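You operate a simulated robot arm through the tools that you are given. There is no shell and no other tool. Be economical: measure what you need, move in short steps, check, and stop when the job is done.

The job below is to be done with a simulated robot arm. You get a single attempt, and the scene is never put back.

Task
Stack the small tub with a white lid that says "NR59" from the cooling bench on top of the small tub with a white lid that says "UW62". Then fetch the small steel bowl from the blending bench and set it on the bench in front of the red mixer. Then shut the labels drawer. Then turn the portion dial to 20 g. Then open the cartons cupboard door, take the blue jar and put it on the upper shelf of the cartons cupboard, then shut the door. Then open the spatulas drawer, take the creams box and leave it in the inside of the spatulas drawer and shut the drawer again. The order counts. Set down upright: blue jar.

Only the result counts: the job must be done as asked and must still hold three seconds after the hand-in. Knocking over, shifting, dropping, spilling or breaking anything else fails it. A push-on lid holds only when it is set on centred and level and pressed home; a screw cap is set on level and turned clockwise until tight.

Robot
A 7-joint arm with a fingered hand on a trunk, on a base that drives. Base frame: it is fixed to the floor where the robot stands at the start and does not move with it; the origin is under the middle of the robot, x ahead of it, y to its left, z up; the surface under the hand at the start is at about z = 900. Units: mm, rad, N and s.
With the tool pointing down near the work surface it reaches from about 140 to 740 mm from the robot's upright axis, wherever it stands. Its first joint turns from -1.204 to 3.002 rad. Places, roughly: bench in front of the red mixer (22x21 cm) [-1040, 1780, 900]; blue jar [-2250, -1250, 1000]; cartons cupboard door [-2200, -900, 500]; creams box [-4500, -1250, 1000]; inside of the spatulas drawer [-2700, 1900, 500]; labels drawer [-1600, -900, 800]; portion dial [-1900, -1200, 1000]; small steel bowl (11x11x6 cm) [500, -800, 900]; small tub with a white lid [500, 250, 1000]; spatulas drawer [-2700, 1800, 500]; upper shelf of the cartons cupboard [-2200, -1100, 500]. Payload 3.4 kg.
The TCP is the grasp point between the finger pads, 39 mm short of the fingertips. In the tool frame z runs along the fingers and y along their closing line. The gripper opens to 180 mm. The gripper's body begins 111 mm behind the TCP. The gripper is a hand of 3 fingers: y runs from the thumb to the fingers, the wrist lies at [0, 0, -262] in the tool frame, and closing takes about 1.5 s.
Orientation is that of the tool frame in the base frame, as a unit quaternion [x, y, z, w]. With the fingers straight down and closing along the base's y, the tool's x points along the base's -x, its y along +y and its z along -z.

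Tools
- The arm moves only by the tool nudge_tool. Its argument "plan" is a list of rows, each an object (a shift or turn left out is 0, a gripper value left out holds the last) with "delta_pos": the shift along the tool's x, y, z in mm, a list of three; "angular": the turn, a rotation vector about the tool's x, y, z in rad, a list of three. In form: [{"delta_pos": [dx, dy, dz], "angular": [wx, wy, wz]}, ...]. A call has 1 to 10 rows; each row shifts and turns the commanded pose from where the row before left it, along the tool's axes as they then stand. "fingers" is the gripper command, from -1 (shut) to 1 (fully open), values between in proportion, set as the call begins (left out, the last holds). A row lasts 0.2 s, in which the tool goes at most 50 mm and 0.15 rad; a call with a longer step from one row to the next is refused whole, and so is a gripper value outside its range. A pose out of reach is approached as far as the arm can. The call stops where the force on the tool passes 40 N (or 10 N more than at its start, if that is more) or the arm is blocked; 0.2 s more then pass. Each finger travels about 72 mm/s and halts on what it meets, pressing with about 30 N; the grip force reading is that of the motor and also rises with nothing between the fingers. The clock runs only during rows and for 0.2 s after the last one: add rows that do not move to give the fingers time. The reply holds the time, the measured pose of the TCP, the force on the tool along the base axes, the opening and the grip force, in the units named above and with some noise, with the torque about the TCP (base axes, N m) and any sound that the robot's microphone picked up, and new pictures: "show" is both (left out), scene, wrist or none.
- Cameras (640 x 400 px; columns grow to the right, rows downward): "scene" is now at [62.1, -11.1, 1866]; the picture's right is [-0.45, -0.89, -0.00], its down [-0.83, 0.41, -0.38] and it looks along [0.34, -0.17, -0.93] (base axes); focal length 295 px, centre (320, 200). "wrist" rides on the gripper at [63, -36, -128] in the tool frame; the picture's right is [0.50, 0.87, 0.00], its down [-0.75, 0.44, -0.49] and it looks along [-0.43, 0.25, 0.87] (tool axes); focal length 226 px, centre (320, 200). There is no depth. A picture from a camera that has moved, and an enlarged one, comes with that camera's place and axes in the base frame and with its lens. The place of the scene camera against the robot may be out by one fixed shift of up to 25 mm in any direction.
- slide_trunk(by): slides the trunk up (or, below 0, down) by that many mm; the arm and the scene camera ride with it, the base frame stays. It gives what a move gives, with no picture.
- drive_base(legs): drives the robot by 1 to 6 legs, each [ahead, left, turn to the left] in mm, mm and rad, along the robot's own axes; the way and the turn of a leg run together, so that a leg with both is an arc; at most 1500 mm and 3.142 rad a leg. The arm and the cameras ride along, it lands a little off, and it stops where it bumps. It gives what a move gives, and a new picture of the scene camera.
- grasp_type(shape): the hand has 3 fingers and takes this shape, open, in about a second: jaw (thumb against the fingers, like two jaws); tri (thumb and two fingers); tip (a fingertip pinch); poke (one finger out to press); point (the index stretched); flat (the hand flat); cup (the hand cupped); fist (a fist). The gripper value then closes the fingers along that shape, each until it touches; the sizes above hold for jaw. It gives what a move gives, with no picture.
- turn_head(pan, tilt): turns the head with the scene camera to pan (to the left, within 2.496 rad either way) and tilt (down, from -0.506 to 1.204), counted from straight ahead of the robot. It gives what a move gives, and a new picture of the scene camera.
- enlarge(camera, box): a new picture of the part [left, top, right, bottom] of that camera's present view, enlarged. The clock stands still meanwhile.
- finish_job(): hands the job in; it is judged then, once.

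Go step by step. Nothing tells you exact positions but the pictures and the camera data: compare them with the known pose of the tool, close in by small moves and look again before you grip or let go. The budget is 207 turns and 260 pictures, counting those below and the enlarged ones. Unless the task says otherwise, let go and move clear before handing in.

The tools are called after "Call:" as name(argument=value, ...) on one line, values as JSON. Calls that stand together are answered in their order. nudge_tool: Moves the arm, as the interface text tells. Its arguments: {"type":"object","properties":{"plan":{"type":"array","items":{"type":"object","properties":{"delta_pos":{"type":"array","items":{"type":"number"}},"angular":{"type":"array","items":{"type":"number"}}}}},"fingers":{"type":"number"},"show":{"type":"string","enum":["both","scene","wrist","none"]}},"required":["plan"]} The other tools are called the same way: slide_trunk (by) slides the trunk up or down; grasp_type (shape) gives the hand a shape; drive_base (legs) drives the base; turn_head (pan, tilt) turns the head that bears the scene camera; enlarge (camera, box) takes an enlarged picture of a part of a camera's view; finish_job () hands the job in.

At the start:

```text
t: 0.0
tool_pos: [523.5, -9.6, 1156.3]
ee_rot: [0.001, 1.0, 0.001, -0.001]
force: [-0.1, 1.3, -1.0]
moment: [0.03, 0.0, -0.01]
gripper_width: 179.8
grip_force: 0.0
shape: jaw
trunk travel left (down, up): [-350.0, 192.0]
robot x, y, heading: [1.5, 0.2, 0.001]
head pan, tilt: [-0.463, 1.178]
```

scene: 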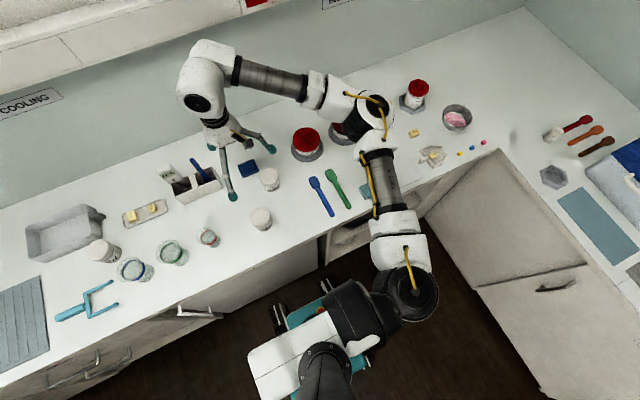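
wrist: 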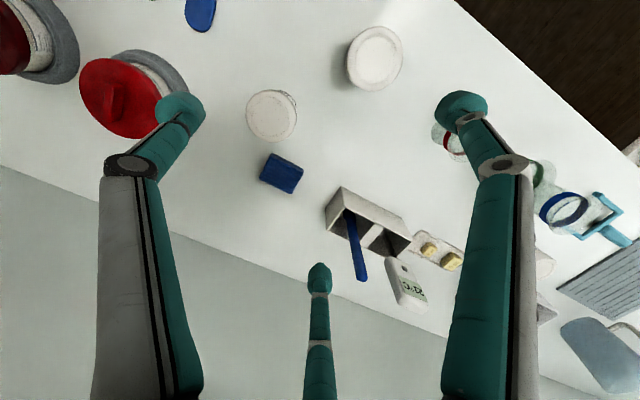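

I see two small white-lidded tubs near the middle of the bench, a third white tub at left, and several other things. I'll enlarge to read the lids.

Call:
enlarge(camera="scene", box=[60, 130, 300, 290])

Call:
enlarge(camera="wrist", box=[230, 10, 430, 150])

```text
2.50 times, centred on (180, 210) of scene
camera zoom: at [62.1, -11.1, 1866.0], right [-0.45, -0.89, 0.0], down [-0.83, 0.41, -0.38], along [0.34, -0.17, -0.93], focal length 737 px, centre (670, 175)
```

zoom: 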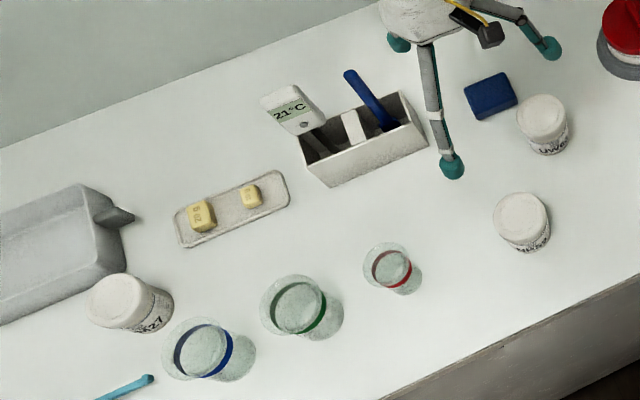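

```text
2.86 times, centred on (330, 80) of wrist
camera zoom: at [462.1, -45.7, 1283.6], right [-0.5, 0.87, 0.0], down [0.75, 0.43, 0.49], along [0.43, 0.25, -0.87], focal length 646 px, centre (291, 543)
```

zoom: 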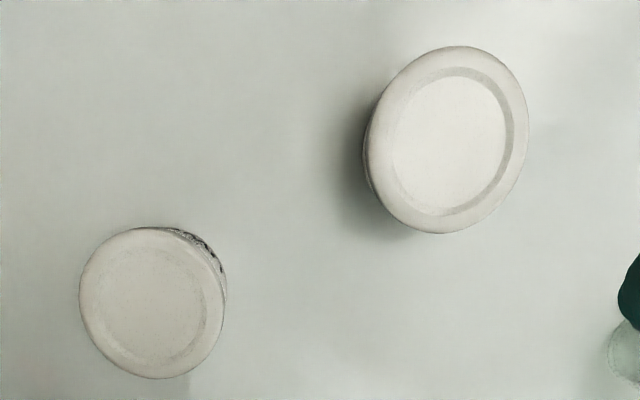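

The upper tub seems to read UW62 and the left one "?K27". I'll look at all three labels closer.

Call:
enlarge(camera="scene", box=[240, 160, 290, 235])

Call:
enlarge(camera="scene", box=[90, 230, 130, 265])

```text
5.33 times, centred on (265, 198) of scene
camera zoom: at [62.1, -11.1, 1866.0], right [-0.45, -0.89, 0.0], down [-0.83, 0.41, -0.38], along [0.34, -0.17, -0.93], focal length 1572 px, centre (613, 213)
```

zoom: 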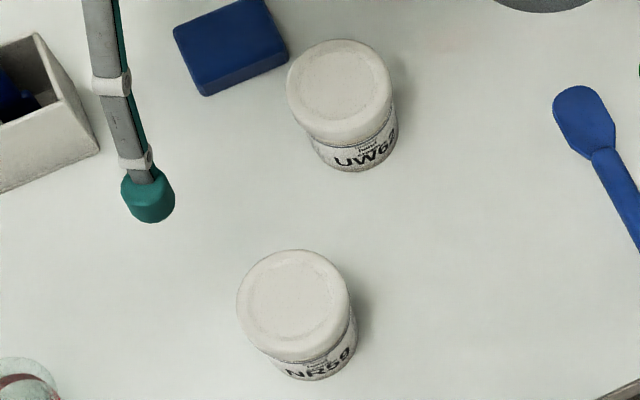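

```text
11.43 times, centred on (110, 248) of scene
camera zoom: at [62.1, -11.1, 1866.0], right [-0.45, -0.89, 0.0], down [-0.83, 0.41, -0.38], along [0.34, -0.17, -0.93], focal length 3370 px, centre (2720, -343)
```

zoom: 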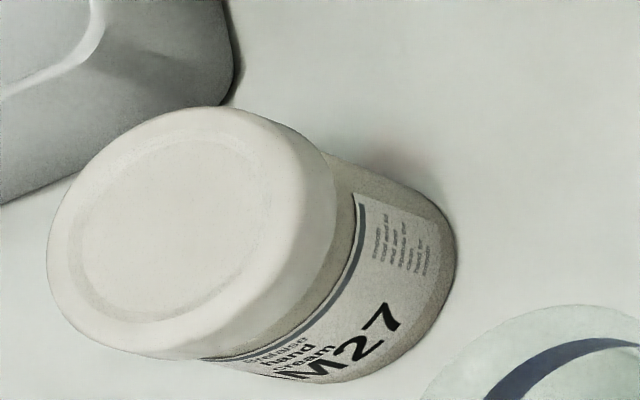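

NR59 is the nearer tub (about x 422, y 8) and UW62 the farther (about 542, -76), about 65 mm tall. I'll half close the hand and move over NR59 to check.

Call:
nudge_tool(plan=[{"delta_pos": [34, 6, 20]}, {"delta_pos": [34, 6, 20]}, {"delta_pos": [33, 6, 20]}, {"delta_pos": [0, 0, 20]}, {}, {}], fingers=0.1)

```text
t: 1.4
tool_pos: [420.0, 8.0, 1077.3]
ee_rot: [0.001, 1.0, 0.0, 0.001]
force: [0.6, 0.0, -0.6]
moment: [-0.02, 0.02, -0.01]
gripper_width: 99.6
grip_force: 0.0
shape: jaw
trunk travel left (down, up): [-350.0, 192.0]
robot x, y, heading: [3.4, -0.4, -0.001]
head pan, tilt: [-0.463, 1.178]
camera scene: at [61.9, -11.2, 1866.0], right [-0.45, -0.89, 0.0], down [-0.83, 0.41, -0.38], along [0.34, -0.17, -0.93], focal length 295 px, centre (320, 200)
camera wrist: at [356.8, -26.2, 1203.7], right [-0.5, 0.87, 0.0], down [0.75, 0.44, 0.49], along [0.43, 0.25, -0.87], focal length 226 px, centre (320, 200)
```

scene: 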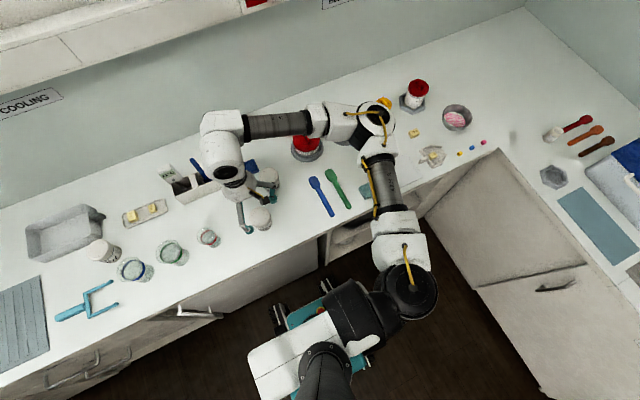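
wrist: 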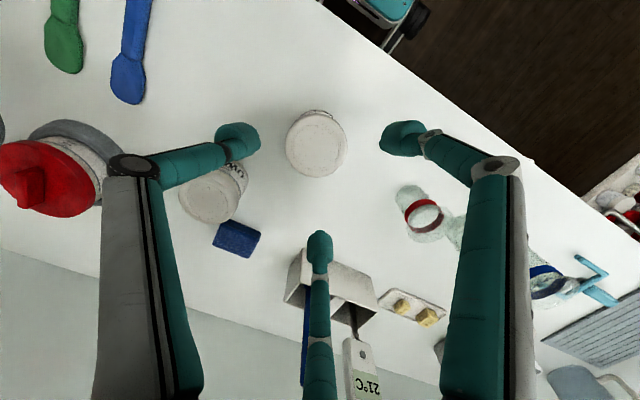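

The hand is centred over NR59. I'll descend to grip height around it.

Call:
nudge_tool(plan=[{"delta_pos": [0, -1, 45]}, {"delta_pos": [0, 0, 45]}, {"delta_pos": [0, 0, 25]}, {"delta_pos": [0, 0, 12]}, {}], fingers=0.1)

```text
t: 2.6
tool_pos: [420.1, 9.9, 950.5]
ee_rot: [-0.001, 1.0, -0.002, 0.001]
force: [-0.1, -0.4, -0.5]
moment: [-0.02, 0.02, 0.01]
gripper_width: 99.3
grip_force: 0.0
shape: jaw
trunk travel left (down, up): [-350.0, 192.0]
robot x, y, heading: [-0.8, -4.3, 0.0]
head pan, tilt: [-0.463, 1.178]
camera scene: at [61.4, -11.2, 1866.0], right [-0.45, -0.89, 0.0], down [-0.83, 0.41, -0.38], along [0.34, -0.17, -0.93], focal length 295 px, centre (320, 200)
camera wrist: at [357.1, -26.1, 1077.4], right [-0.5, 0.87, 0.0], down [0.75, 0.44, 0.49], along [0.43, 0.25, -0.87], focal length 226 px, centre (320, 200)
```

scene: 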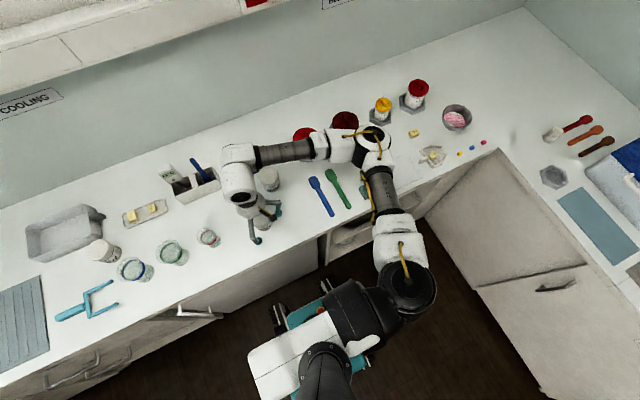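
wrist: 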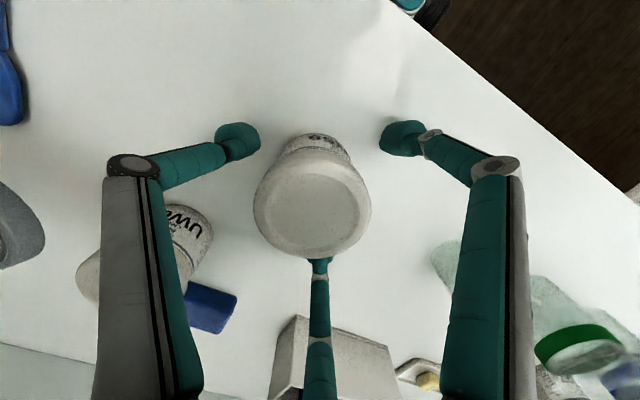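

The tub is centred between the fingers (top about z 961). I'll go down a touch and close.

Call:
nudge_tool(plan=[{"delta_pos": [0, -3, 5]}, {}], fingers=0.1, show="none")

Call:
nudge_tool(plan=[{}, {}, {}, {}, {}, {}, {}], fingers=-1)

```text
t: 3.2
tool_pos: [418.1, 6.6, 946.7]
ee_rot: [0.0, 1.0, 0.0, 0.0]
force: [-0.4, -0.6, -0.3]
moment: [0.02, -0.04, -0.05]
gripper_width: 99.3
grip_force: 0.0
shape: jaw
trunk travel left (down, up): [-350.0, 192.0]
robot x, y, heading: [0.2, 1.3, -0.002]
head pan, tilt: [-0.463, 1.178]
```

```text
t: 4.8
tool_pos: [419.9, 6.3, 945.9]
ee_rot: [0.0, 1.0, 0.0, 0.001]
force: [0.5, 0.1, 0.5]
moment: [0.04, 0.01, 0.0]
gripper_width: 52.5
grip_force: 29.8
shape: jaw
trunk travel left (down, up): [-350.0, 192.0]
robot x, y, heading: [0.5, -0.7, -0.002]
head pan, tilt: [-0.463, 1.178]
camera scene: at [61.6, -11.2, 1866.0], right [-0.45, -0.89, 0.0], down [-0.83, 0.41, -0.38], along [0.34, -0.17, -0.93], focal length 295 px, centre (320, 200)
camera wrist: at [356.9, -29.2, 1073.1], right [-0.5, 0.87, 0.0], down [0.75, 0.44, 0.49], along [0.43, 0.25, -0.87], focal length 226 px, centre (320, 200)
```

scene: 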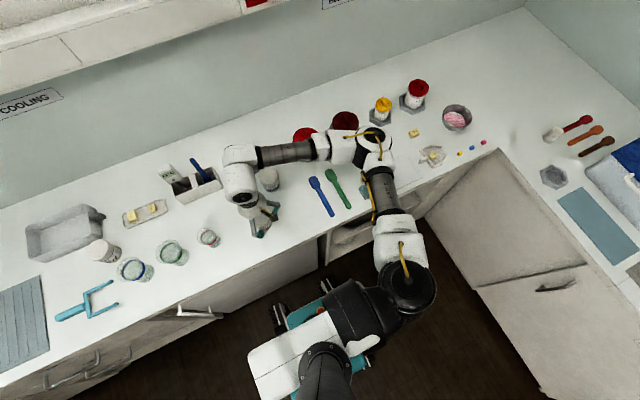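
wrist: 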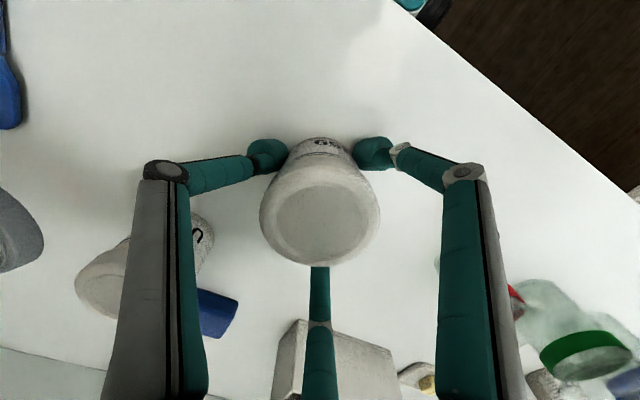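

NR59 is gripped. I'll lift it and carry it over UW62 (about 541, -76), staying high.

Call:
nudge_tool(plan=[{"delta_pos": [0, 0, -40]}, {"delta_pos": [0, 0, -40]}, {"delta_pos": [0, 0, -30]}, {"delta_pos": [-40, -27, 0]}, {"delta_pos": [-40, -27, 0]}, {"delta_pos": [-40, -28, 0]}, {}])

```text
t: 6.4
tool_pos: [540.1, -74.6, 1056.6]
ee_rot: [0.0, 1.0, -0.001, 0.0]
force: [-0.8, -0.1, -2.4]
moment: [-0.03, -0.06, 0.03]
gripper_width: 52.5
grip_force: 29.6
shape: jaw
trunk travel left (down, up): [-350.0, 192.0]
robot x, y, heading: [2.1, -0.0, -0.001]
head pan, tilt: [-0.463, 1.178]
camera scene: at [61.7, -11.7, 1866.0], right [-0.45, -0.89, 0.0], down [-0.83, 0.41, -0.38], along [0.34, -0.17, -0.93], focal length 295 px, centre (320, 200)
camera wrist: at [477.4, -109.8, 1183.1], right [-0.5, 0.87, 0.0], down [0.75, 0.44, 0.49], along [0.43, 0.24, -0.87], focal length 226 px, centre (320, 200)
```

scene: 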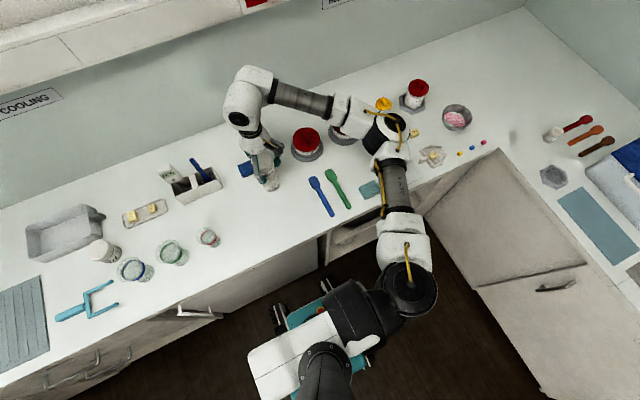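
wrist: 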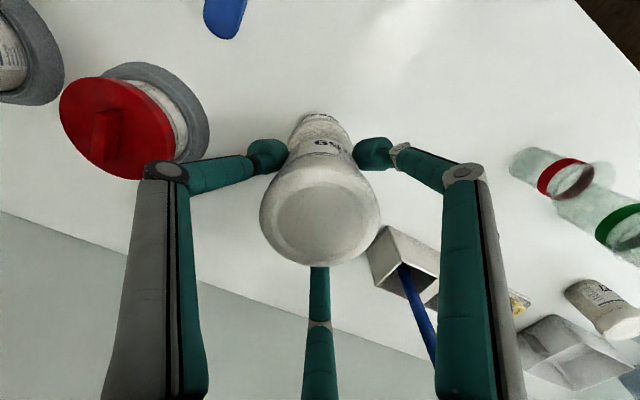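

The tub hangs above UW62. I'll zoom in to check the alignment.

Call:
enlarge(camera="wrist", box=[240, 90, 400, 190])

Call:
enlarge(camera="scene", box=[228, 130, 308, 205])

```text
4.00 times, centred on (320, 140) of wrist
camera zoom: at [477.4, -109.8, 1183.1], right [-0.5, 0.87, 0.0], down [0.75, 0.44, 0.49], along [0.43, 0.24, -0.87], focal length 904 px, centre (320, 440)
```

zoom: 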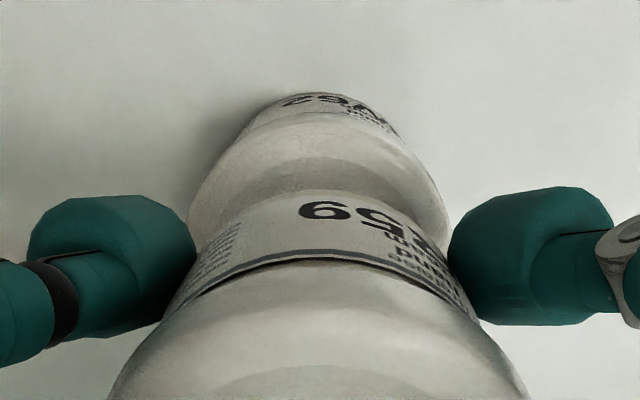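

```text
5.33 times, centred on (268, 168) of scene
camera zoom: at [61.7, -11.7, 1866.0], right [-0.45, -0.89, 0.0], down [-0.83, 0.41, -0.38], along [0.34, -0.17, -0.93], focal length 1572 px, centre (597, 373)
```

zoom: 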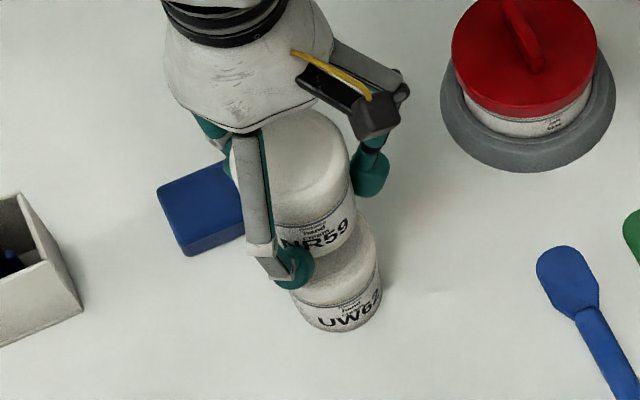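

Alignment looks good. I'll descend to just above contact and then step gently.

Call:
nudge_tool(plan=[{"delta_pos": [-1, -1, 25]}, {"delta_pos": [0, 0, 14]}, {}], show="scene")

Call:
enlarge(camera="wrist", box=[240, 90, 400, 190])

Call:
enlarge(camera="scene", box=[228, 130, 308, 205])

```text
t: 7.2
tool_pos: [540.3, -76.9, 1018.5]
ee_rot: [0.0, 1.0, 0.001, 0.003]
force: [1.9, -2.2, 21.5]
moment: [-0.18, -0.06, 0.05]
gripper_width: 52.9
grip_force: 30.2
shape: jaw
trunk travel left (down, up): [-350.0, 192.0]
robot x, y, heading: [-2.1, -0.7, 0.0]
head pan, tilt: [-0.463, 1.178]
camera scene: at [58.1, -12.4, 1866.5], right [-0.45, -0.89, 0.0], down [-0.83, 0.41, -0.38], along [0.34, -0.17, -0.92], focal length 295 px, centre (320, 200)
```

scene: 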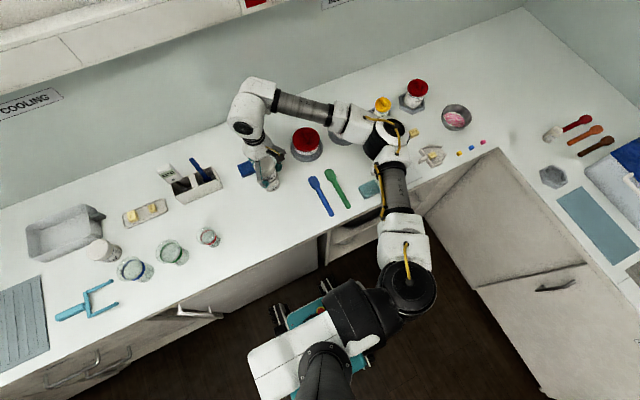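

```text
4.00 times, centred on (320, 140) of wrist
camera zoom: at [478.3, -111.7, 1145.8], right [-0.5, 0.87, 0.0], down [0.75, 0.43, 0.5], along [0.43, 0.25, -0.87], focal length 904 px, centre (320, 440)
```

zoom: 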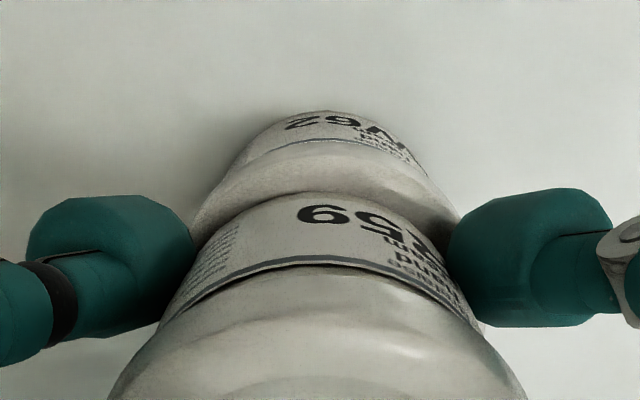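

```text
5.33 times, centred on (268, 168) of scene
camera zoom: at [58.1, -12.4, 1866.5], right [-0.45, -0.89, 0.0], down [-0.83, 0.41, -0.38], along [0.34, -0.17, -0.92], focal length 1572 px, centre (597, 373)
```

zoom: 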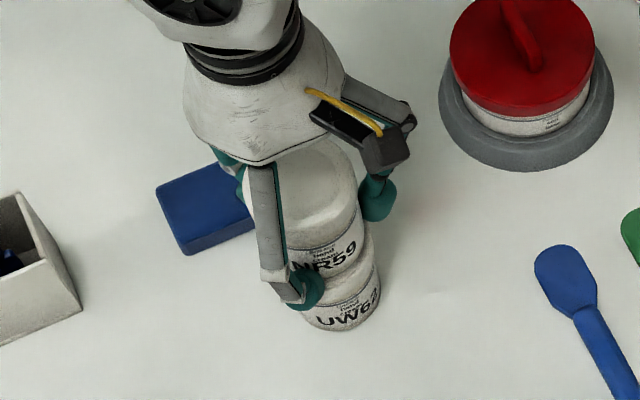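

It has landed on UW62 (about 21 N up). I'll ease off slightly and release.

Call:
nudge_tool(plan=[{"delta_pos": [0, 0, -1.5]}, {}], show="none")

Call:
nudge_tool(plan=[{}, {}, {}, {}, {}], fingers=0.2, show="scene")

Call:
enlarge(camera="wrist", box=[200, 50, 440, 200])

```text
t: 7.8
tool_pos: [541.4, -76.5, 1020.1]
ee_rot: [0.0, 1.0, 0.0, 0.001]
force: [4.0, -0.1, 19.8]
moment: [-0.15, -0.1, 0.06]
gripper_width: 53.0
grip_force: 29.7
shape: jaw
trunk travel left (down, up): [-350.0, 192.0]
robot x, y, heading: [2.8, 1.6, 0.001]
head pan, tilt: [-0.463, 1.178]
```

```text
t: 9.0
tool_pos: [541.9, -74.9, 1017.8]
ee_rot: [0.0, 1.0, 0.0, 0.001]
force: [0.0, -0.8, 1.4]
moment: [0.01, -0.01, 0.0]
gripper_width: 107.4
grip_force: 0.1
shape: jaw
trunk travel left (down, up): [-350.0, 192.0]
robot x, y, heading: [-2.6, -0.1, 0.0]
head pan, tilt: [-0.463, 1.178]
camera scene: at [61.9, -12.2, 1866.0], right [-0.45, -0.89, 0.0], down [-0.83, 0.41, -0.38], along [0.34, -0.17, -0.93], focal length 295 px, centre (320, 200)
```

scene: 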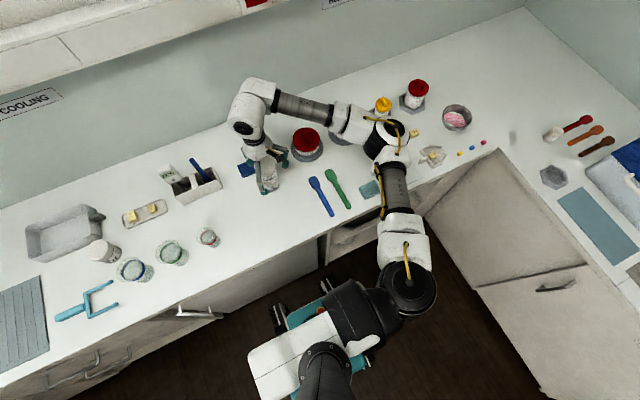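

```text
2.67 times, centred on (320, 125) of wrist
camera zoom: at [478.9, -111.7, 1145.4], right [-0.5, 0.87, 0.0], down [0.75, 0.44, 0.49], along [0.43, 0.25, -0.87], focal length 603 px, centre (320, 400)
```

zoom: 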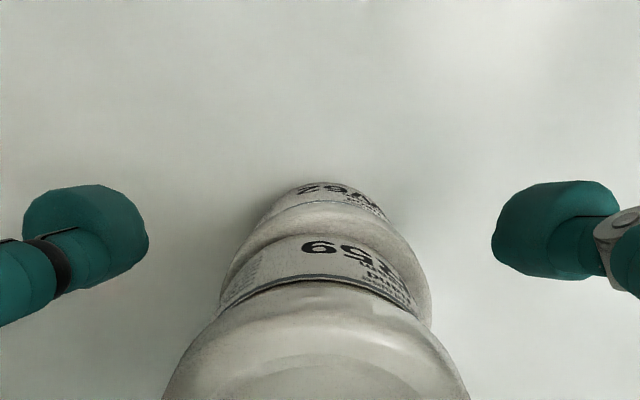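

NR59 stands stacked. I'll rise clear and look at the bowl at the right end of the bench.

Call:
nudge_tool(plan=[{"delta_pos": [0, 0, -45]}, {"delta_pos": [0, 0, -45]}, {"delta_pos": [0, 0, -45]}, {"delta_pos": [0, 0, -25]}, {}], show="scene")

Call:
enlarge(camera="scene", box=[228, 130, 308, 205])

Call:
enlarge(camera="scene", box=[370, 70, 530, 170])

Call:
turn_head(pan=-1.0, tilt=0.7)

```text
t: 10.2
tool_pos: [542.3, -77.9, 1177.4]
ee_rot: [0.0, 1.0, -0.001, 0.001]
force: [0.5, 0.1, -0.1]
moment: [0.02, 0.0, 0.0]
gripper_width: 107.7
grip_force: 0.1
shape: jaw
trunk travel left (down, up): [-350.0, 192.0]
robot x, y, heading: [-1.3, 0.5, 0.004]
head pan, tilt: [-0.463, 1.178]
camera scene: at [62.4, -11.9, 1865.9], right [-0.45, -0.89, 0.0], down [-0.83, 0.41, -0.38], along [0.34, -0.17, -0.93], focal length 295 px, centre (320, 200)
```

scene: 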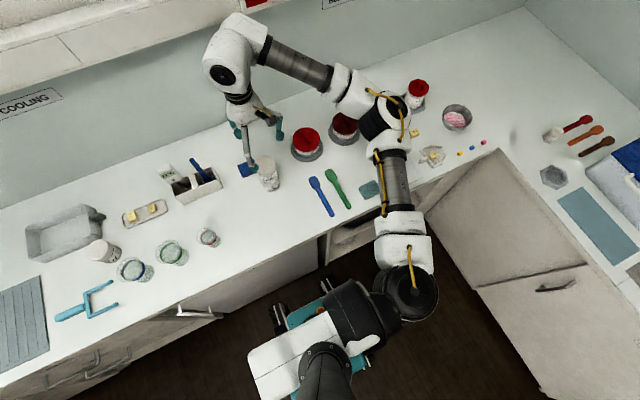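

```text
5.33 times, centred on (268, 168) of scene
camera zoom: at [62.4, -11.9, 1865.9], right [-0.45, -0.89, 0.0], down [-0.83, 0.41, -0.38], along [0.34, -0.17, -0.93], focal length 1572 px, centre (597, 373)
```

zoom: 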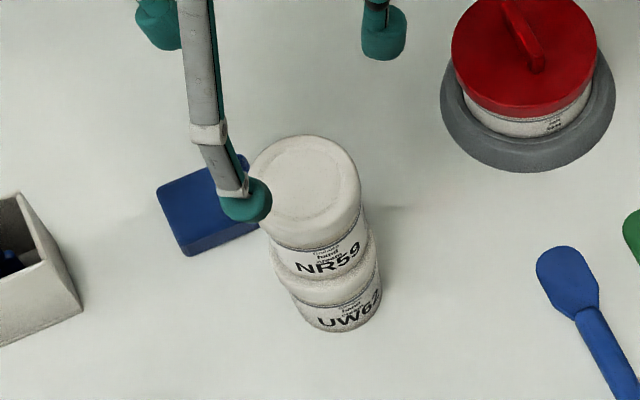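

```text
4.00 times, centred on (450, 120) of scene
camera zoom: at [62.4, -11.9, 1865.9], right [-0.45, -0.89, 0.0], down [-0.83, 0.41, -0.38], along [0.34, -0.17, -0.93], focal length 1179 px, centre (-200, 520)
```

zoom: 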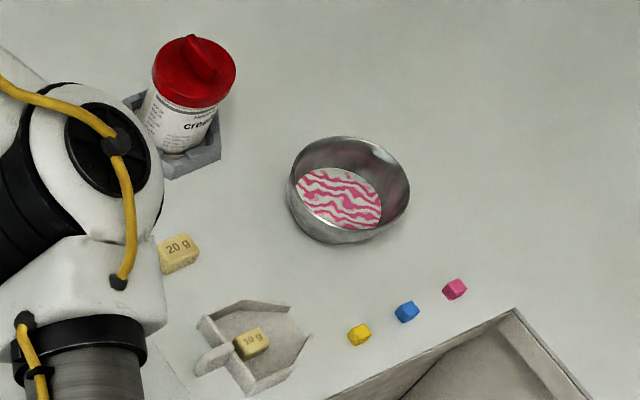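

```text
t: 11.2
tool_pos: [541.3, -77.8, 1178.1]
ee_rot: [0.001, 1.0, 0.0, 0.001]
force: [-0.3, 0.0, -0.4]
moment: [-0.04, 0.02, -0.01]
gripper_width: 107.6
grip_force: 0.2
shape: jaw
trunk travel left (down, up): [-350.0, 192.0]
robot x, y, heading: [-0.6, -1.6, -0.002]
head pan, tilt: [-1.0, 0.7]
camera scene: at [56.6, -57.9, 1900.5], right [-0.84, -0.54, 0.0], down [-0.35, 0.54, -0.76], along [0.41, -0.64, -0.65], focal length 295 px, centre (320, 200)
```

scene: 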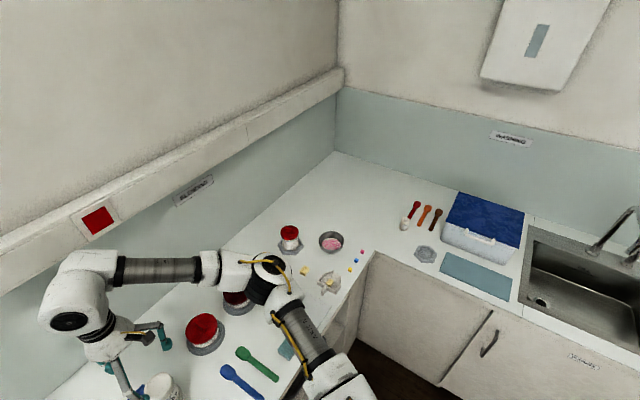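

NR59 stands squarely on UW62. The steel bowl (with pink stuff inside) is near (470, -830); I'll drive right to bring it in reach.

Call:
drive_base(legs=[[0, -450, 0]])

Call:
turn_head(pan=-0.6, tilt=1.0)

```text
t: 13.9
tool_pos: [544.2, -508.2, 1178.8]
ee_rot: [-0.004, 1.0, -0.005, 0.0]
force: [-0.2, -0.7, -0.2]
moment: [-0.06, -0.04, -0.01]
gripper_width: 107.4
grip_force: 0.1
shape: jaw
trunk travel left (down, up): [-350.0, 192.0]
robot x, y, heading: [5.9, -446.8, 0.001]
head pan, tilt: [-1.0, 0.7]
camera scene: at [58.6, -491.7, 1901.0], right [-0.84, -0.55, 0.0], down [-0.35, 0.54, -0.77], along [0.42, -0.64, -0.64], focal length 295 px, centre (320, 200)
```

scene: 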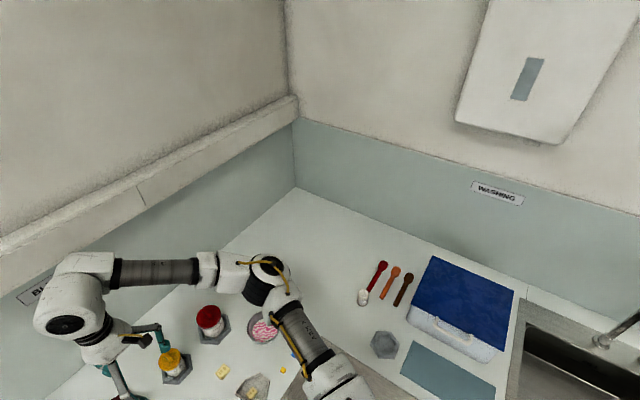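

```text
t: 14.7
tool_pos: [540.5, -504.2, 1179.2]
ee_rot: [-0.006, 1.0, -0.006, 0.003]
force: [0.0, 0.1, -0.2]
moment: [-0.01, -0.05, 0.02]
gripper_width: 107.7
grip_force: 0.0
shape: jaw
trunk travel left (down, up): [-350.0, 192.0]
robot x, y, heading: [3.5, -443.4, 0.006]
head pan, tilt: [-0.6, 1.0]
camera scene: at [69.9, -462.4, 1877.5], right [-0.56, -0.83, 0.0], down [-0.7, 0.47, -0.54], along [0.45, -0.3, -0.84], focal length 295 px, centre (320, 200)
```

scene: 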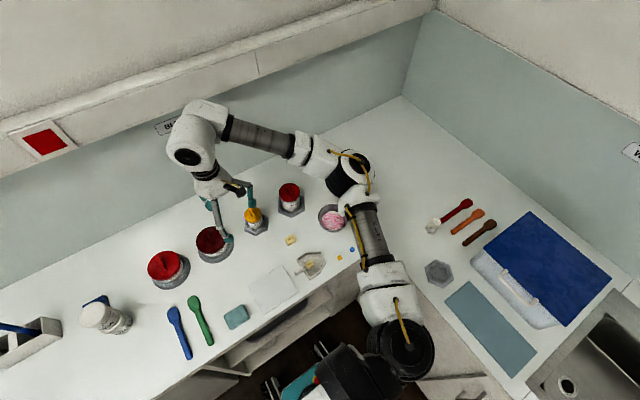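

I'll move the hand toward over the bowl, staying high, with the hand open.

Call:
nudge_tool(plan=[{"delta_pos": [10, -45, 0]}, {"delta_pos": [10, -45, 0]}, {"delta_pos": [10, -45, 0]}, {"delta_pos": [10, -45, 0]}, {"delta_pos": [10, -45, 0]}, {"delta_pos": [10, -45, 0]}, {"delta_pos": [10, -40, 0]}, {}], fingers=1)

```text
t: 16.5
tool_pos: [475.5, -817.3, 1183.1]
ee_rot: [-0.006, 1.0, -0.006, 0.002]
force: [0.1, 0.0, -0.4]
moment: [0.0, 0.03, -0.01]
gripper_width: 179.9
grip_force: 0.1
shape: jaw
trunk travel left (down, up): [-350.0, 192.0]
robot x, y, heading: [1.8, -442.6, 0.004]
head pan, tilt: [-0.6, 1.0]
camera scene: at [69.0, -468.8, 1877.3], right [-0.56, -0.83, 0.0], down [-0.7, 0.47, -0.54], along [0.45, -0.3, -0.84], focal length 295 px, centre (320, 200)
camera wrist: at [412.6, -852.6, 1309.9], right [-0.51, 0.86, -0.01], down [0.75, 0.45, 0.49], along [0.43, 0.24, -0.87], focal length 226 px, centre (320, 200)
```

scene: 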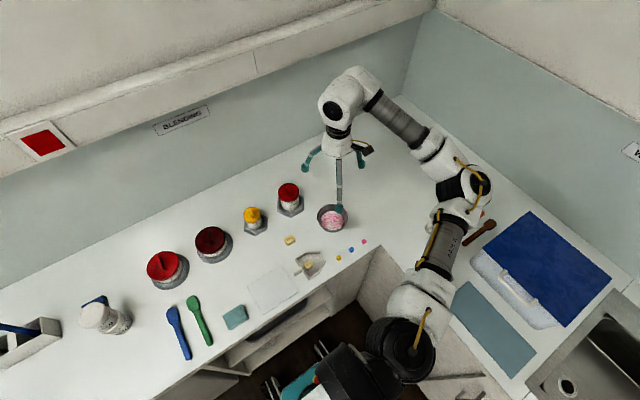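
wrist: 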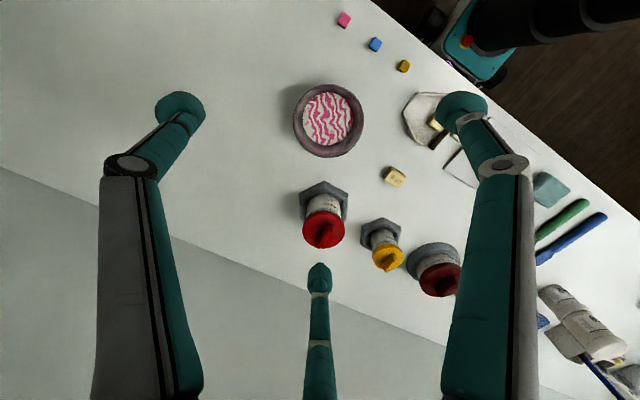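

The bowl centre is near (462, -815). A finger would fall close to the red-capped jar, so I'll yaw the hand 60° and centre it over the bowl.

Call:
nudge_tool(plan=[{"delta_pos": [13, 2, 0]}, {"angular": [0, 0, 0.15]}, {"angular": [0, 0, 0.15]}, {"angular": [0, 0, 0.15]}, {"angular": [0, 0, 0.15]}, {"angular": [0, 0, 0.15]}, {"angular": [0, 0, 0.15]}, {"angular": [0, 0, 0.147]}, {"delta_pos": [0, 0, 40]}, {"delta_pos": [0, 0, 30]}], fingers=0.61)

```text
t: 18.7
tool_pos: [461.2, -822.8, 1109.2]
ee_rot: [0.495, 0.869, 0.001, 0.002]
force: [0.5, -1.0, -1.0]
moment: [0.01, 0.04, -0.01]
gripper_width: 145.2
grip_force: 0.0
shape: jaw
out of reach, approached as far as the arm can: row 8
trunk travel left (down, up): [-350.0, 192.0]
robot x, y, heading: [-0.7, -443.9, 0.005]
head pan, tilt: [-0.6, 1.0]
camera scene: at [68.6, -474.7, 1877.1], right [-0.56, -0.83, 0.0], down [-0.7, 0.47, -0.54], along [0.45, -0.3, -0.84], focal length 295 px, centre (320, 200)
camera wrist: at [398.4, -786.4, 1236.4], right [0.49, 0.87, 0.0], down [0.76, -0.43, 0.5], along [0.43, -0.24, -0.87], focal length 226 px, centre (320, 200)
```

scene: 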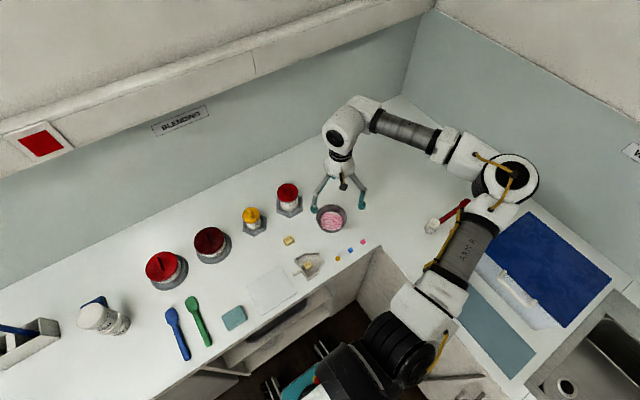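
wrist: 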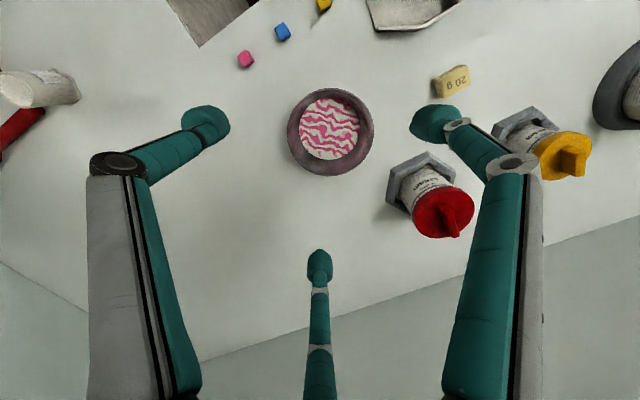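

The bowl centre now measures near (460, -806), so I'll shift about 15 mm and descend partway.

Call:
nudge_tool(plan=[{"delta_pos": [12, 7, 0]}, {"delta_pos": [0, 0, 30]}, {"delta_pos": [0, 0, 30]}, {}])

```text
t: 19.7
tool_pos: [470.7, -826.3, 1054.5]
ee_rot: [0.494, 0.87, 0.001, 0.001]
force: [-0.2, 0.6, 0.0]
moment: [0.02, 0.01, 0.0]
gripper_width: 145.0
grip_force: 0.0
shape: jaw
out of reach, approached as far as the arm can: row 1, 2, 3
trunk travel left (down, up): [-350.0, 192.0]
robot x, y, heading: [1.6, -444.8, 0.009]
head pan, tilt: [-0.6, 1.0]
camera scene: at [67.5, -482.4, 1877.0], right [-0.56, -0.83, -0.01], down [-0.7, 0.48, -0.53], along [0.45, -0.29, -0.85], focal length 295 px, centre (320, 200)
camera wrist: at [407.1, -790.7, 1180.7], right [0.49, 0.87, 0.0], down [0.76, -0.42, 0.49], along [0.43, -0.24, -0.87], focal length 226 px, centre (320, 200)
```

scene: 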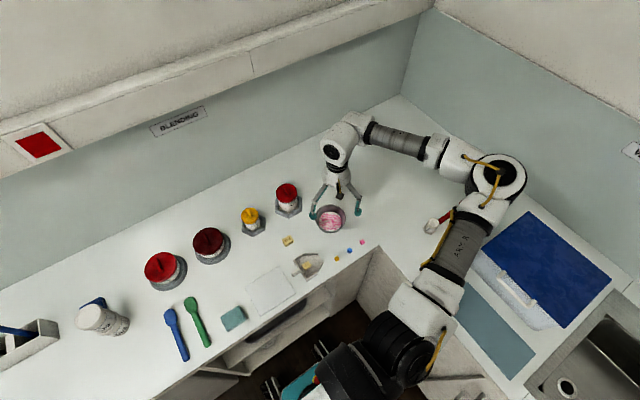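
wrist: 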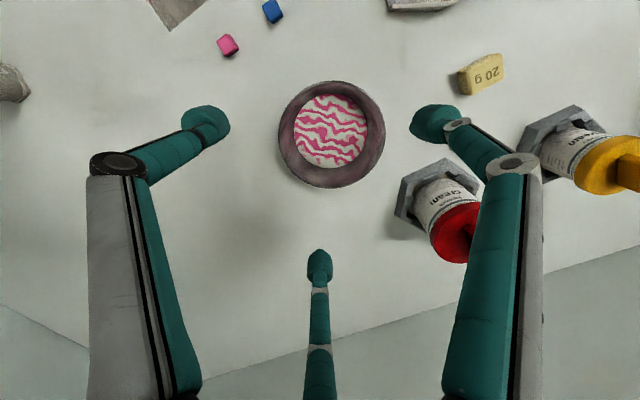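

The arm is at its first-joint limit on this side. I'll rise, swing the hand back to the left, and turn the base right so the bowl lies more ahead.

Call:
nudge_tool(plan=[{"delta_pos": [0, 0, -45]}, {"delta_pos": [0, 0, -45]}, {"delta_pos": [0, 0, -45]}, {"delta_pos": [28, 34, 0]}, {"delta_pos": [28, 34, 0]}, {"delta_pos": [28, 34, 0]}, {"delta_pos": [28, 34, 0]}, {"delta_pos": [28, 34, 0]}, {"delta_pos": [28, 34, 0]}, {"delta_pos": [20, 25, 0]}], show="none")

Call:
drive_base(legs=[[0, 0, -0.5]])

```text
t: 21.9
tool_pos: [611.6, -560.0, 1207.2]
ee_rot: [0.493, 0.87, -0.004, 0.002]
force: [-0.3, -0.2, 0.1]
moment: [0.0, 0.03, 0.01]
gripper_width: 145.0
grip_force: 0.0
shape: jaw
out of reach, approached as far as the arm can: row 5, 6, 7, 8, 9
trunk travel left (down, up): [-350.0, 192.0]
robot x, y, heading: [-2.2, -442.2, 0.007]
head pan, tilt: [-0.6, 1.0]
```

```text
t: 23.8
tool_pos: [479.4, -840.4, 1207.7]
ee_rot: [0.692, 0.722, -0.003, 0.001]
force: [0.4, -0.6, -0.2]
moment: [-0.01, -0.05, 0.01]
gripper_width: 145.1
grip_force: 0.1
shape: jaw
trunk travel left (down, up): [-350.0, 192.0]
robot x, y, heading: [4.7, -442.1, -0.489]
head pan, tilt: [-0.6, 1.0]
camera scene: at [41.9, -492.6, 1877.4], right [-0.89, -0.46, 0.0], down [-0.39, 0.75, -0.54], along [0.25, -0.48, -0.84], focal length 295 px, centre (320, 200)
```

scene: 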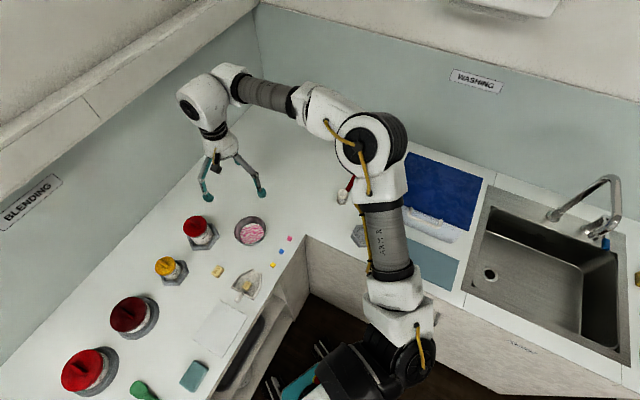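

Now the bowl should be reachable. I'll centre over it and lower partway.

Call:
nudge_tool(plan=[{"delta_pos": [31, -17, 0]}, {"delta_pos": [0, 0, 45]}, {"delta_pos": [0, 0, 45]}, {"delta_pos": [0, 0, 30]}, {}])

```text
t: 25.0
tool_pos: [496.9, -862.0, 1112.8]
ee_rot: [0.689, 0.724, 0.0, 0.001]
force: [0.0, -0.4, -0.3]
moment: [0.02, 0.0, -0.04]
gripper_width: 145.4
grip_force: 0.0
shape: jaw
out of reach, approached as far as the arm can: row 1, 2, 3, 4
trunk travel left (down, up): [-350.0, 192.0]
robot x, y, heading: [1.2, -444.3, -0.493]
head pan, tilt: [-0.6, 1.0]
camera scene: at [38.7, -499.6, 1877.2], right [-0.89, -0.46, 0.0], down [-0.39, 0.75, -0.54], along [0.25, -0.47, -0.84], focal length 295 px, centre (320, 200)
camera wrist: at [458.8, -800.8, 1239.9], right [0.84, 0.54, 0.0], down [0.47, -0.73, 0.49], along [0.27, -0.42, -0.87], focal length 226 px, centre (320, 200)
```

scene: 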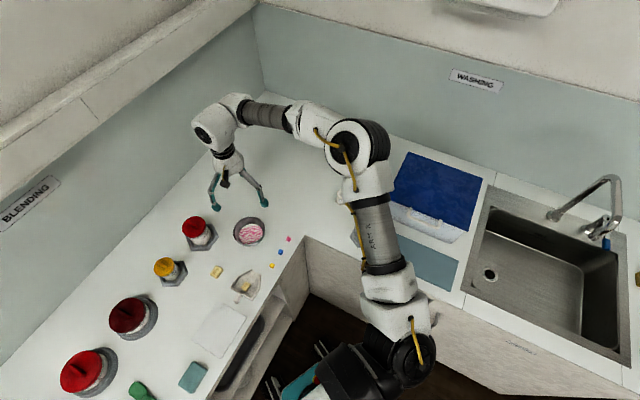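
wrist: 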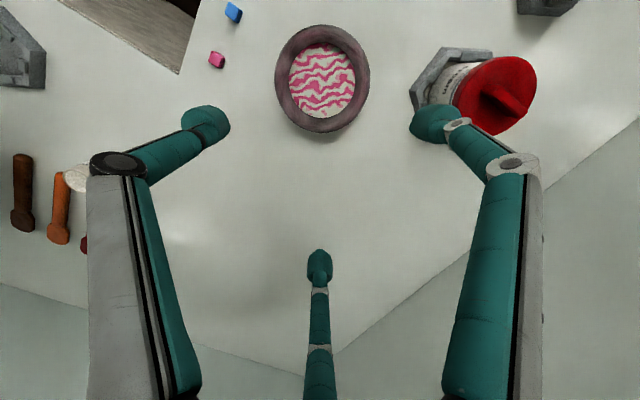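

The 60° yaw itself is what limits the arm; I'll undo that yaw (with the base turned, the fingers still miss the jar).

Call:
nudge_tool(plan=[{"delta_pos": [0, 0, -40]}, {"angular": [0, 0, -0.15]}, {"angular": [0, 0, -0.15]}, {"angular": [0, 0, -0.15]}, {"angular": [0, 0, -0.15]}, {"angular": [0, 0, -0.15]}, {"angular": [0, 0, -0.15]}, {"angular": [0, 0, -0.147]}, {}], show="wrist")

```text
t: 27.0
tool_pos: [496.1, -859.6, 1152.2]
ee_rot: [0.237, 0.971, -0.003, 0.001]
force: [-0.4, -0.2, 0.3]
moment: [0.01, -0.02, -0.01]
gripper_width: 144.8
grip_force: 0.0
shape: jaw
trunk travel left (down, up): [-350.0, 192.0]
robot x, y, heading: [0.4, -448.2, -0.489]
head pan, tilt: [-0.6, 1.0]
camera wrist: at [424.4, -862.0, 1278.9], right [-0.04, 1.0, -0.01], down [0.87, 0.04, 0.49], along [0.49, 0.02, -0.87], focal length 226 px, centre (320, 200)
```

wrist: 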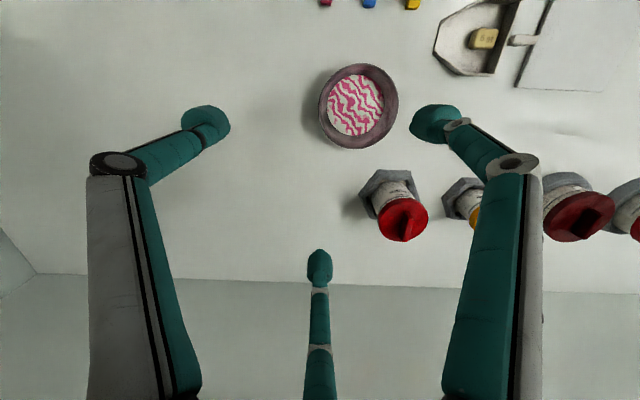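

Bowl centre is at about (461, -811). I'll centre and lower to just above.

Call:
nudge_tool(plan=[{"delta_pos": [27, 14, 0]}, {"delta_pos": [27, 13, 0]}, {"delta_pos": [0, 0, 45]}, {"delta_pos": [0, 0, 45]}, {}], show="wrist")

```text
t: 28.2
tool_pos: [461.4, -811.2, 1063.0]
ee_rot: [0.239, 0.971, -0.003, 0.002]
force: [0.0, -0.1, 0.1]
moment: [0.05, 0.0, 0.01]
gripper_width: 145.1
grip_force: 0.1
shape: jaw
trunk travel left (down, up): [-350.0, 192.0]
robot x, y, heading: [4.6, -443.7, -0.49]
head pan, tilt: [-0.6, 1.0]
camera wrist: at [389.2, -814.1, 1189.3], right [-0.04, 1.0, -0.01], down [0.87, 0.04, 0.49], along [0.49, 0.02, -0.87], focal length 226 px, centre (320, 200)
```

wrist: 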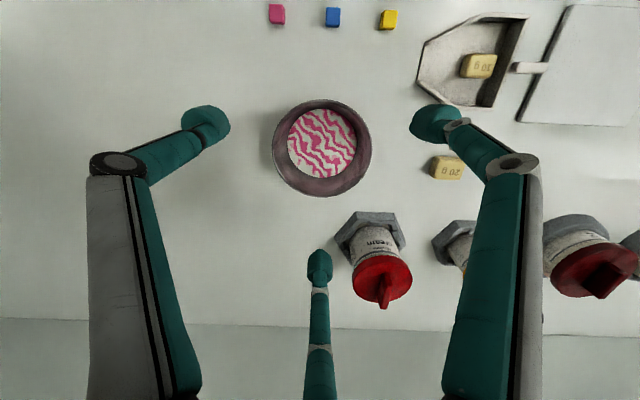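

Well centred. I'll descend around the bowl.

Call:
nudge_tool(plan=[{"delta_pos": [3, 0, 45]}, {"delta_pos": [0, 0, 40]}, {"delta_pos": [0, 0, 20]}, {"delta_pos": [0, 0, 8]}, {}], show="wrist")

```text
t: 29.4
tool_pos: [460.9, -811.4, 948.3]
ee_rot: [0.239, 0.971, -0.003, 0.001]
force: [0.3, 0.2, -0.1]
moment: [0.0, -0.04, 0.01]
gripper_width: 145.1
grip_force: 0.0
shape: jaw
trunk travel left (down, up): [-350.0, 192.0]
robot x, y, heading: [3.5, -448.5, -0.487]
head pan, tilt: [-0.6, 1.0]
camera wrist: at [388.1, -813.4, 1075.2], right [-0.04, 1.0, -0.01], down [0.87, 0.04, 0.49], along [0.49, 0.02, -0.87], focal length 226 px, centre (320, 200)
```

wrist: 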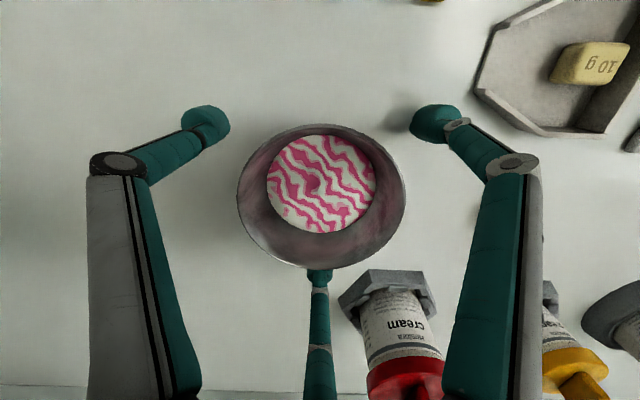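

The bowl sits between the three fingers. I'll close on it.

Call:
nudge_tool(plan=[{}, {}, {}, {}, {}, {}], fingers=-1, show="wrist")

```text
t: 30.8
tool_pos: [459.7, -810.9, 947.9]
ee_rot: [0.239, 0.971, -0.003, 0.001]
force: [-0.2, 0.5, -1.8]
moment: [0.0, 0.04, -0.01]
gripper_width: 76.4
grip_force: 30.2
shape: jaw
trunk travel left (down, up): [-350.0, 192.0]
robot x, y, heading: [2.2, -444.2, -0.487]
head pan, tilt: [-0.6, 1.0]
camera wrist: at [388.2, -813.4, 1075.2], right [-0.04, 1.0, -0.01], down [0.87, 0.04, 0.49], along [0.49, 0.02, -0.87], focal length 226 px, centre (320, 200)
```

wrist: 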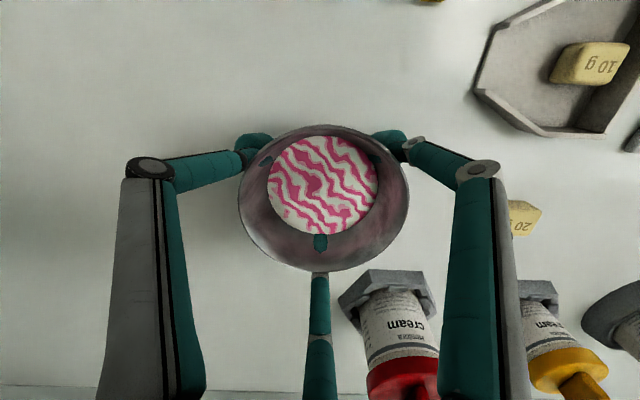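

Gripped at 76 mm width. I'll lift a little and check that the bowl comes along level.

Call:
nudge_tool(plan=[{"delta_pos": [0, 0, -10]}, {"delta_pos": [0, 0, -15]}, {"delta_pos": [0, 0, -15]}, {}], show="both")

```text
t: 31.8
tool_pos: [459.6, -811.5, 987.9]
ee_rot: [0.239, 0.971, -0.003, 0.001]
force: [0.4, 0.1, -1.0]
moment: [0.02, 0.03, 0.0]
gripper_width: 76.1
grip_force: 29.6
shape: jaw
trunk travel left (down, up): [-350.0, 192.0]
robot x, y, heading: [4.6, -444.5, -0.493]
head pan, tilt: [-0.6, 1.0]
camera scene: at [40.7, -497.9, 1877.2], right [-0.89, -0.46, 0.0], down [-0.39, 0.75, -0.54], along [0.25, -0.47, -0.84], focal length 295 px, centre (320, 200)
camera wrist: at [387.1, -813.2, 1115.1], right [-0.04, 1.0, -0.01], down [0.87, 0.04, 0.49], along [0.49, 0.02, -0.87], focal length 226 px, centre (320, 200)
```

scene: 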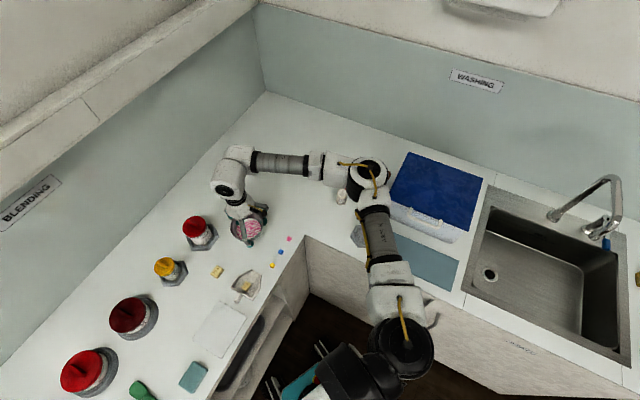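
wrist: 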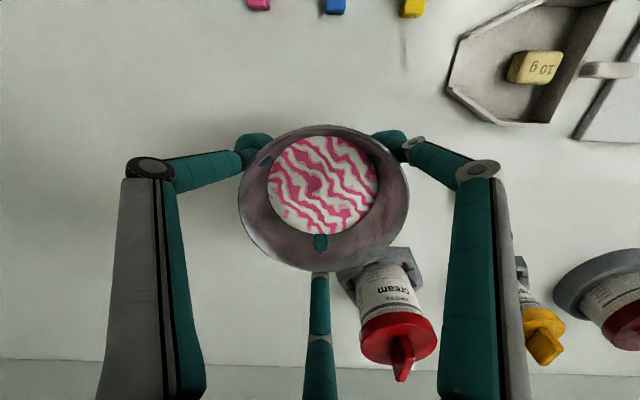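

The bowl is held level. I'll raise it, draw it in toward the robot, and look around for the way to the mixer bench.

Call:
nudge_tool(plan=[{"delta_pos": [0, 0, -40]}, {"delta_pos": [0, 0, -40]}, {"delta_pos": [0, 0, -40]}, {"delta_pos": [0, 0, -40]}, {"delta_pos": [0, 0, -30]}, {"delta_pos": [40, 8, 0]}, {"delta_pos": [40, 8, 0]}, {"delta_pos": [40, 8, 0]}, {"delta_pos": [40, 8, 0]}], show="none")

Call:
turn_head(pan=2.2, tilt=0.45)

```text
t: 33.8
tool_pos: [332.2, -707.6, 1178.8]
ee_rot: [0.239, 0.971, -0.003, 0.001]
force: [0.4, 0.1, -1.6]
moment: [-0.01, 0.02, 0.0]
gripper_width: 75.9
grip_force: 30.3
shape: jaw
trunk travel left (down, up): [-350.0, 192.0]
robot x, y, heading: [2.3, -446.0, -0.491]
head pan, tilt: [-0.6, 1.0]
```

```text
t: 36.2
tool_pos: [333.2, -707.7, 1177.9]
ee_rot: [0.239, 0.971, -0.003, 0.001]
force: [1.0, 0.5, -1.5]
moment: [0.03, 0.03, 0.0]
gripper_width: 75.8
grip_force: 29.8
shape: jaw
trunk travel left (down, up): [-350.0, 192.0]
robot x, y, heading: [3.7, -447.4, -0.493]
head pan, tilt: [2.201, 0.45]
camera scene: at [-5.2, -344.4, 1923.6], right [0.99, 0.14, 0.0], down [0.06, -0.43, -0.9], along [-0.13, 0.89, -0.43], focal length 295 px, centre (320, 200)
```

scene: 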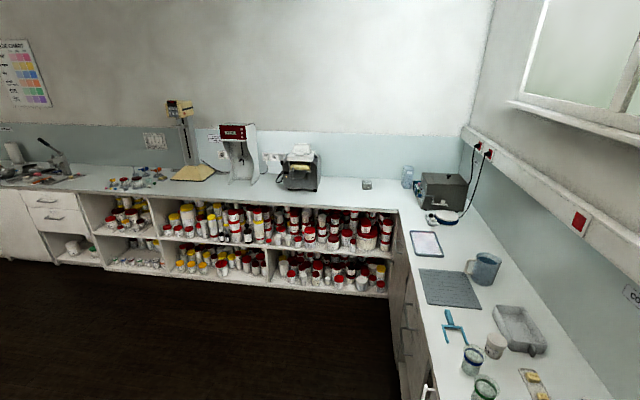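

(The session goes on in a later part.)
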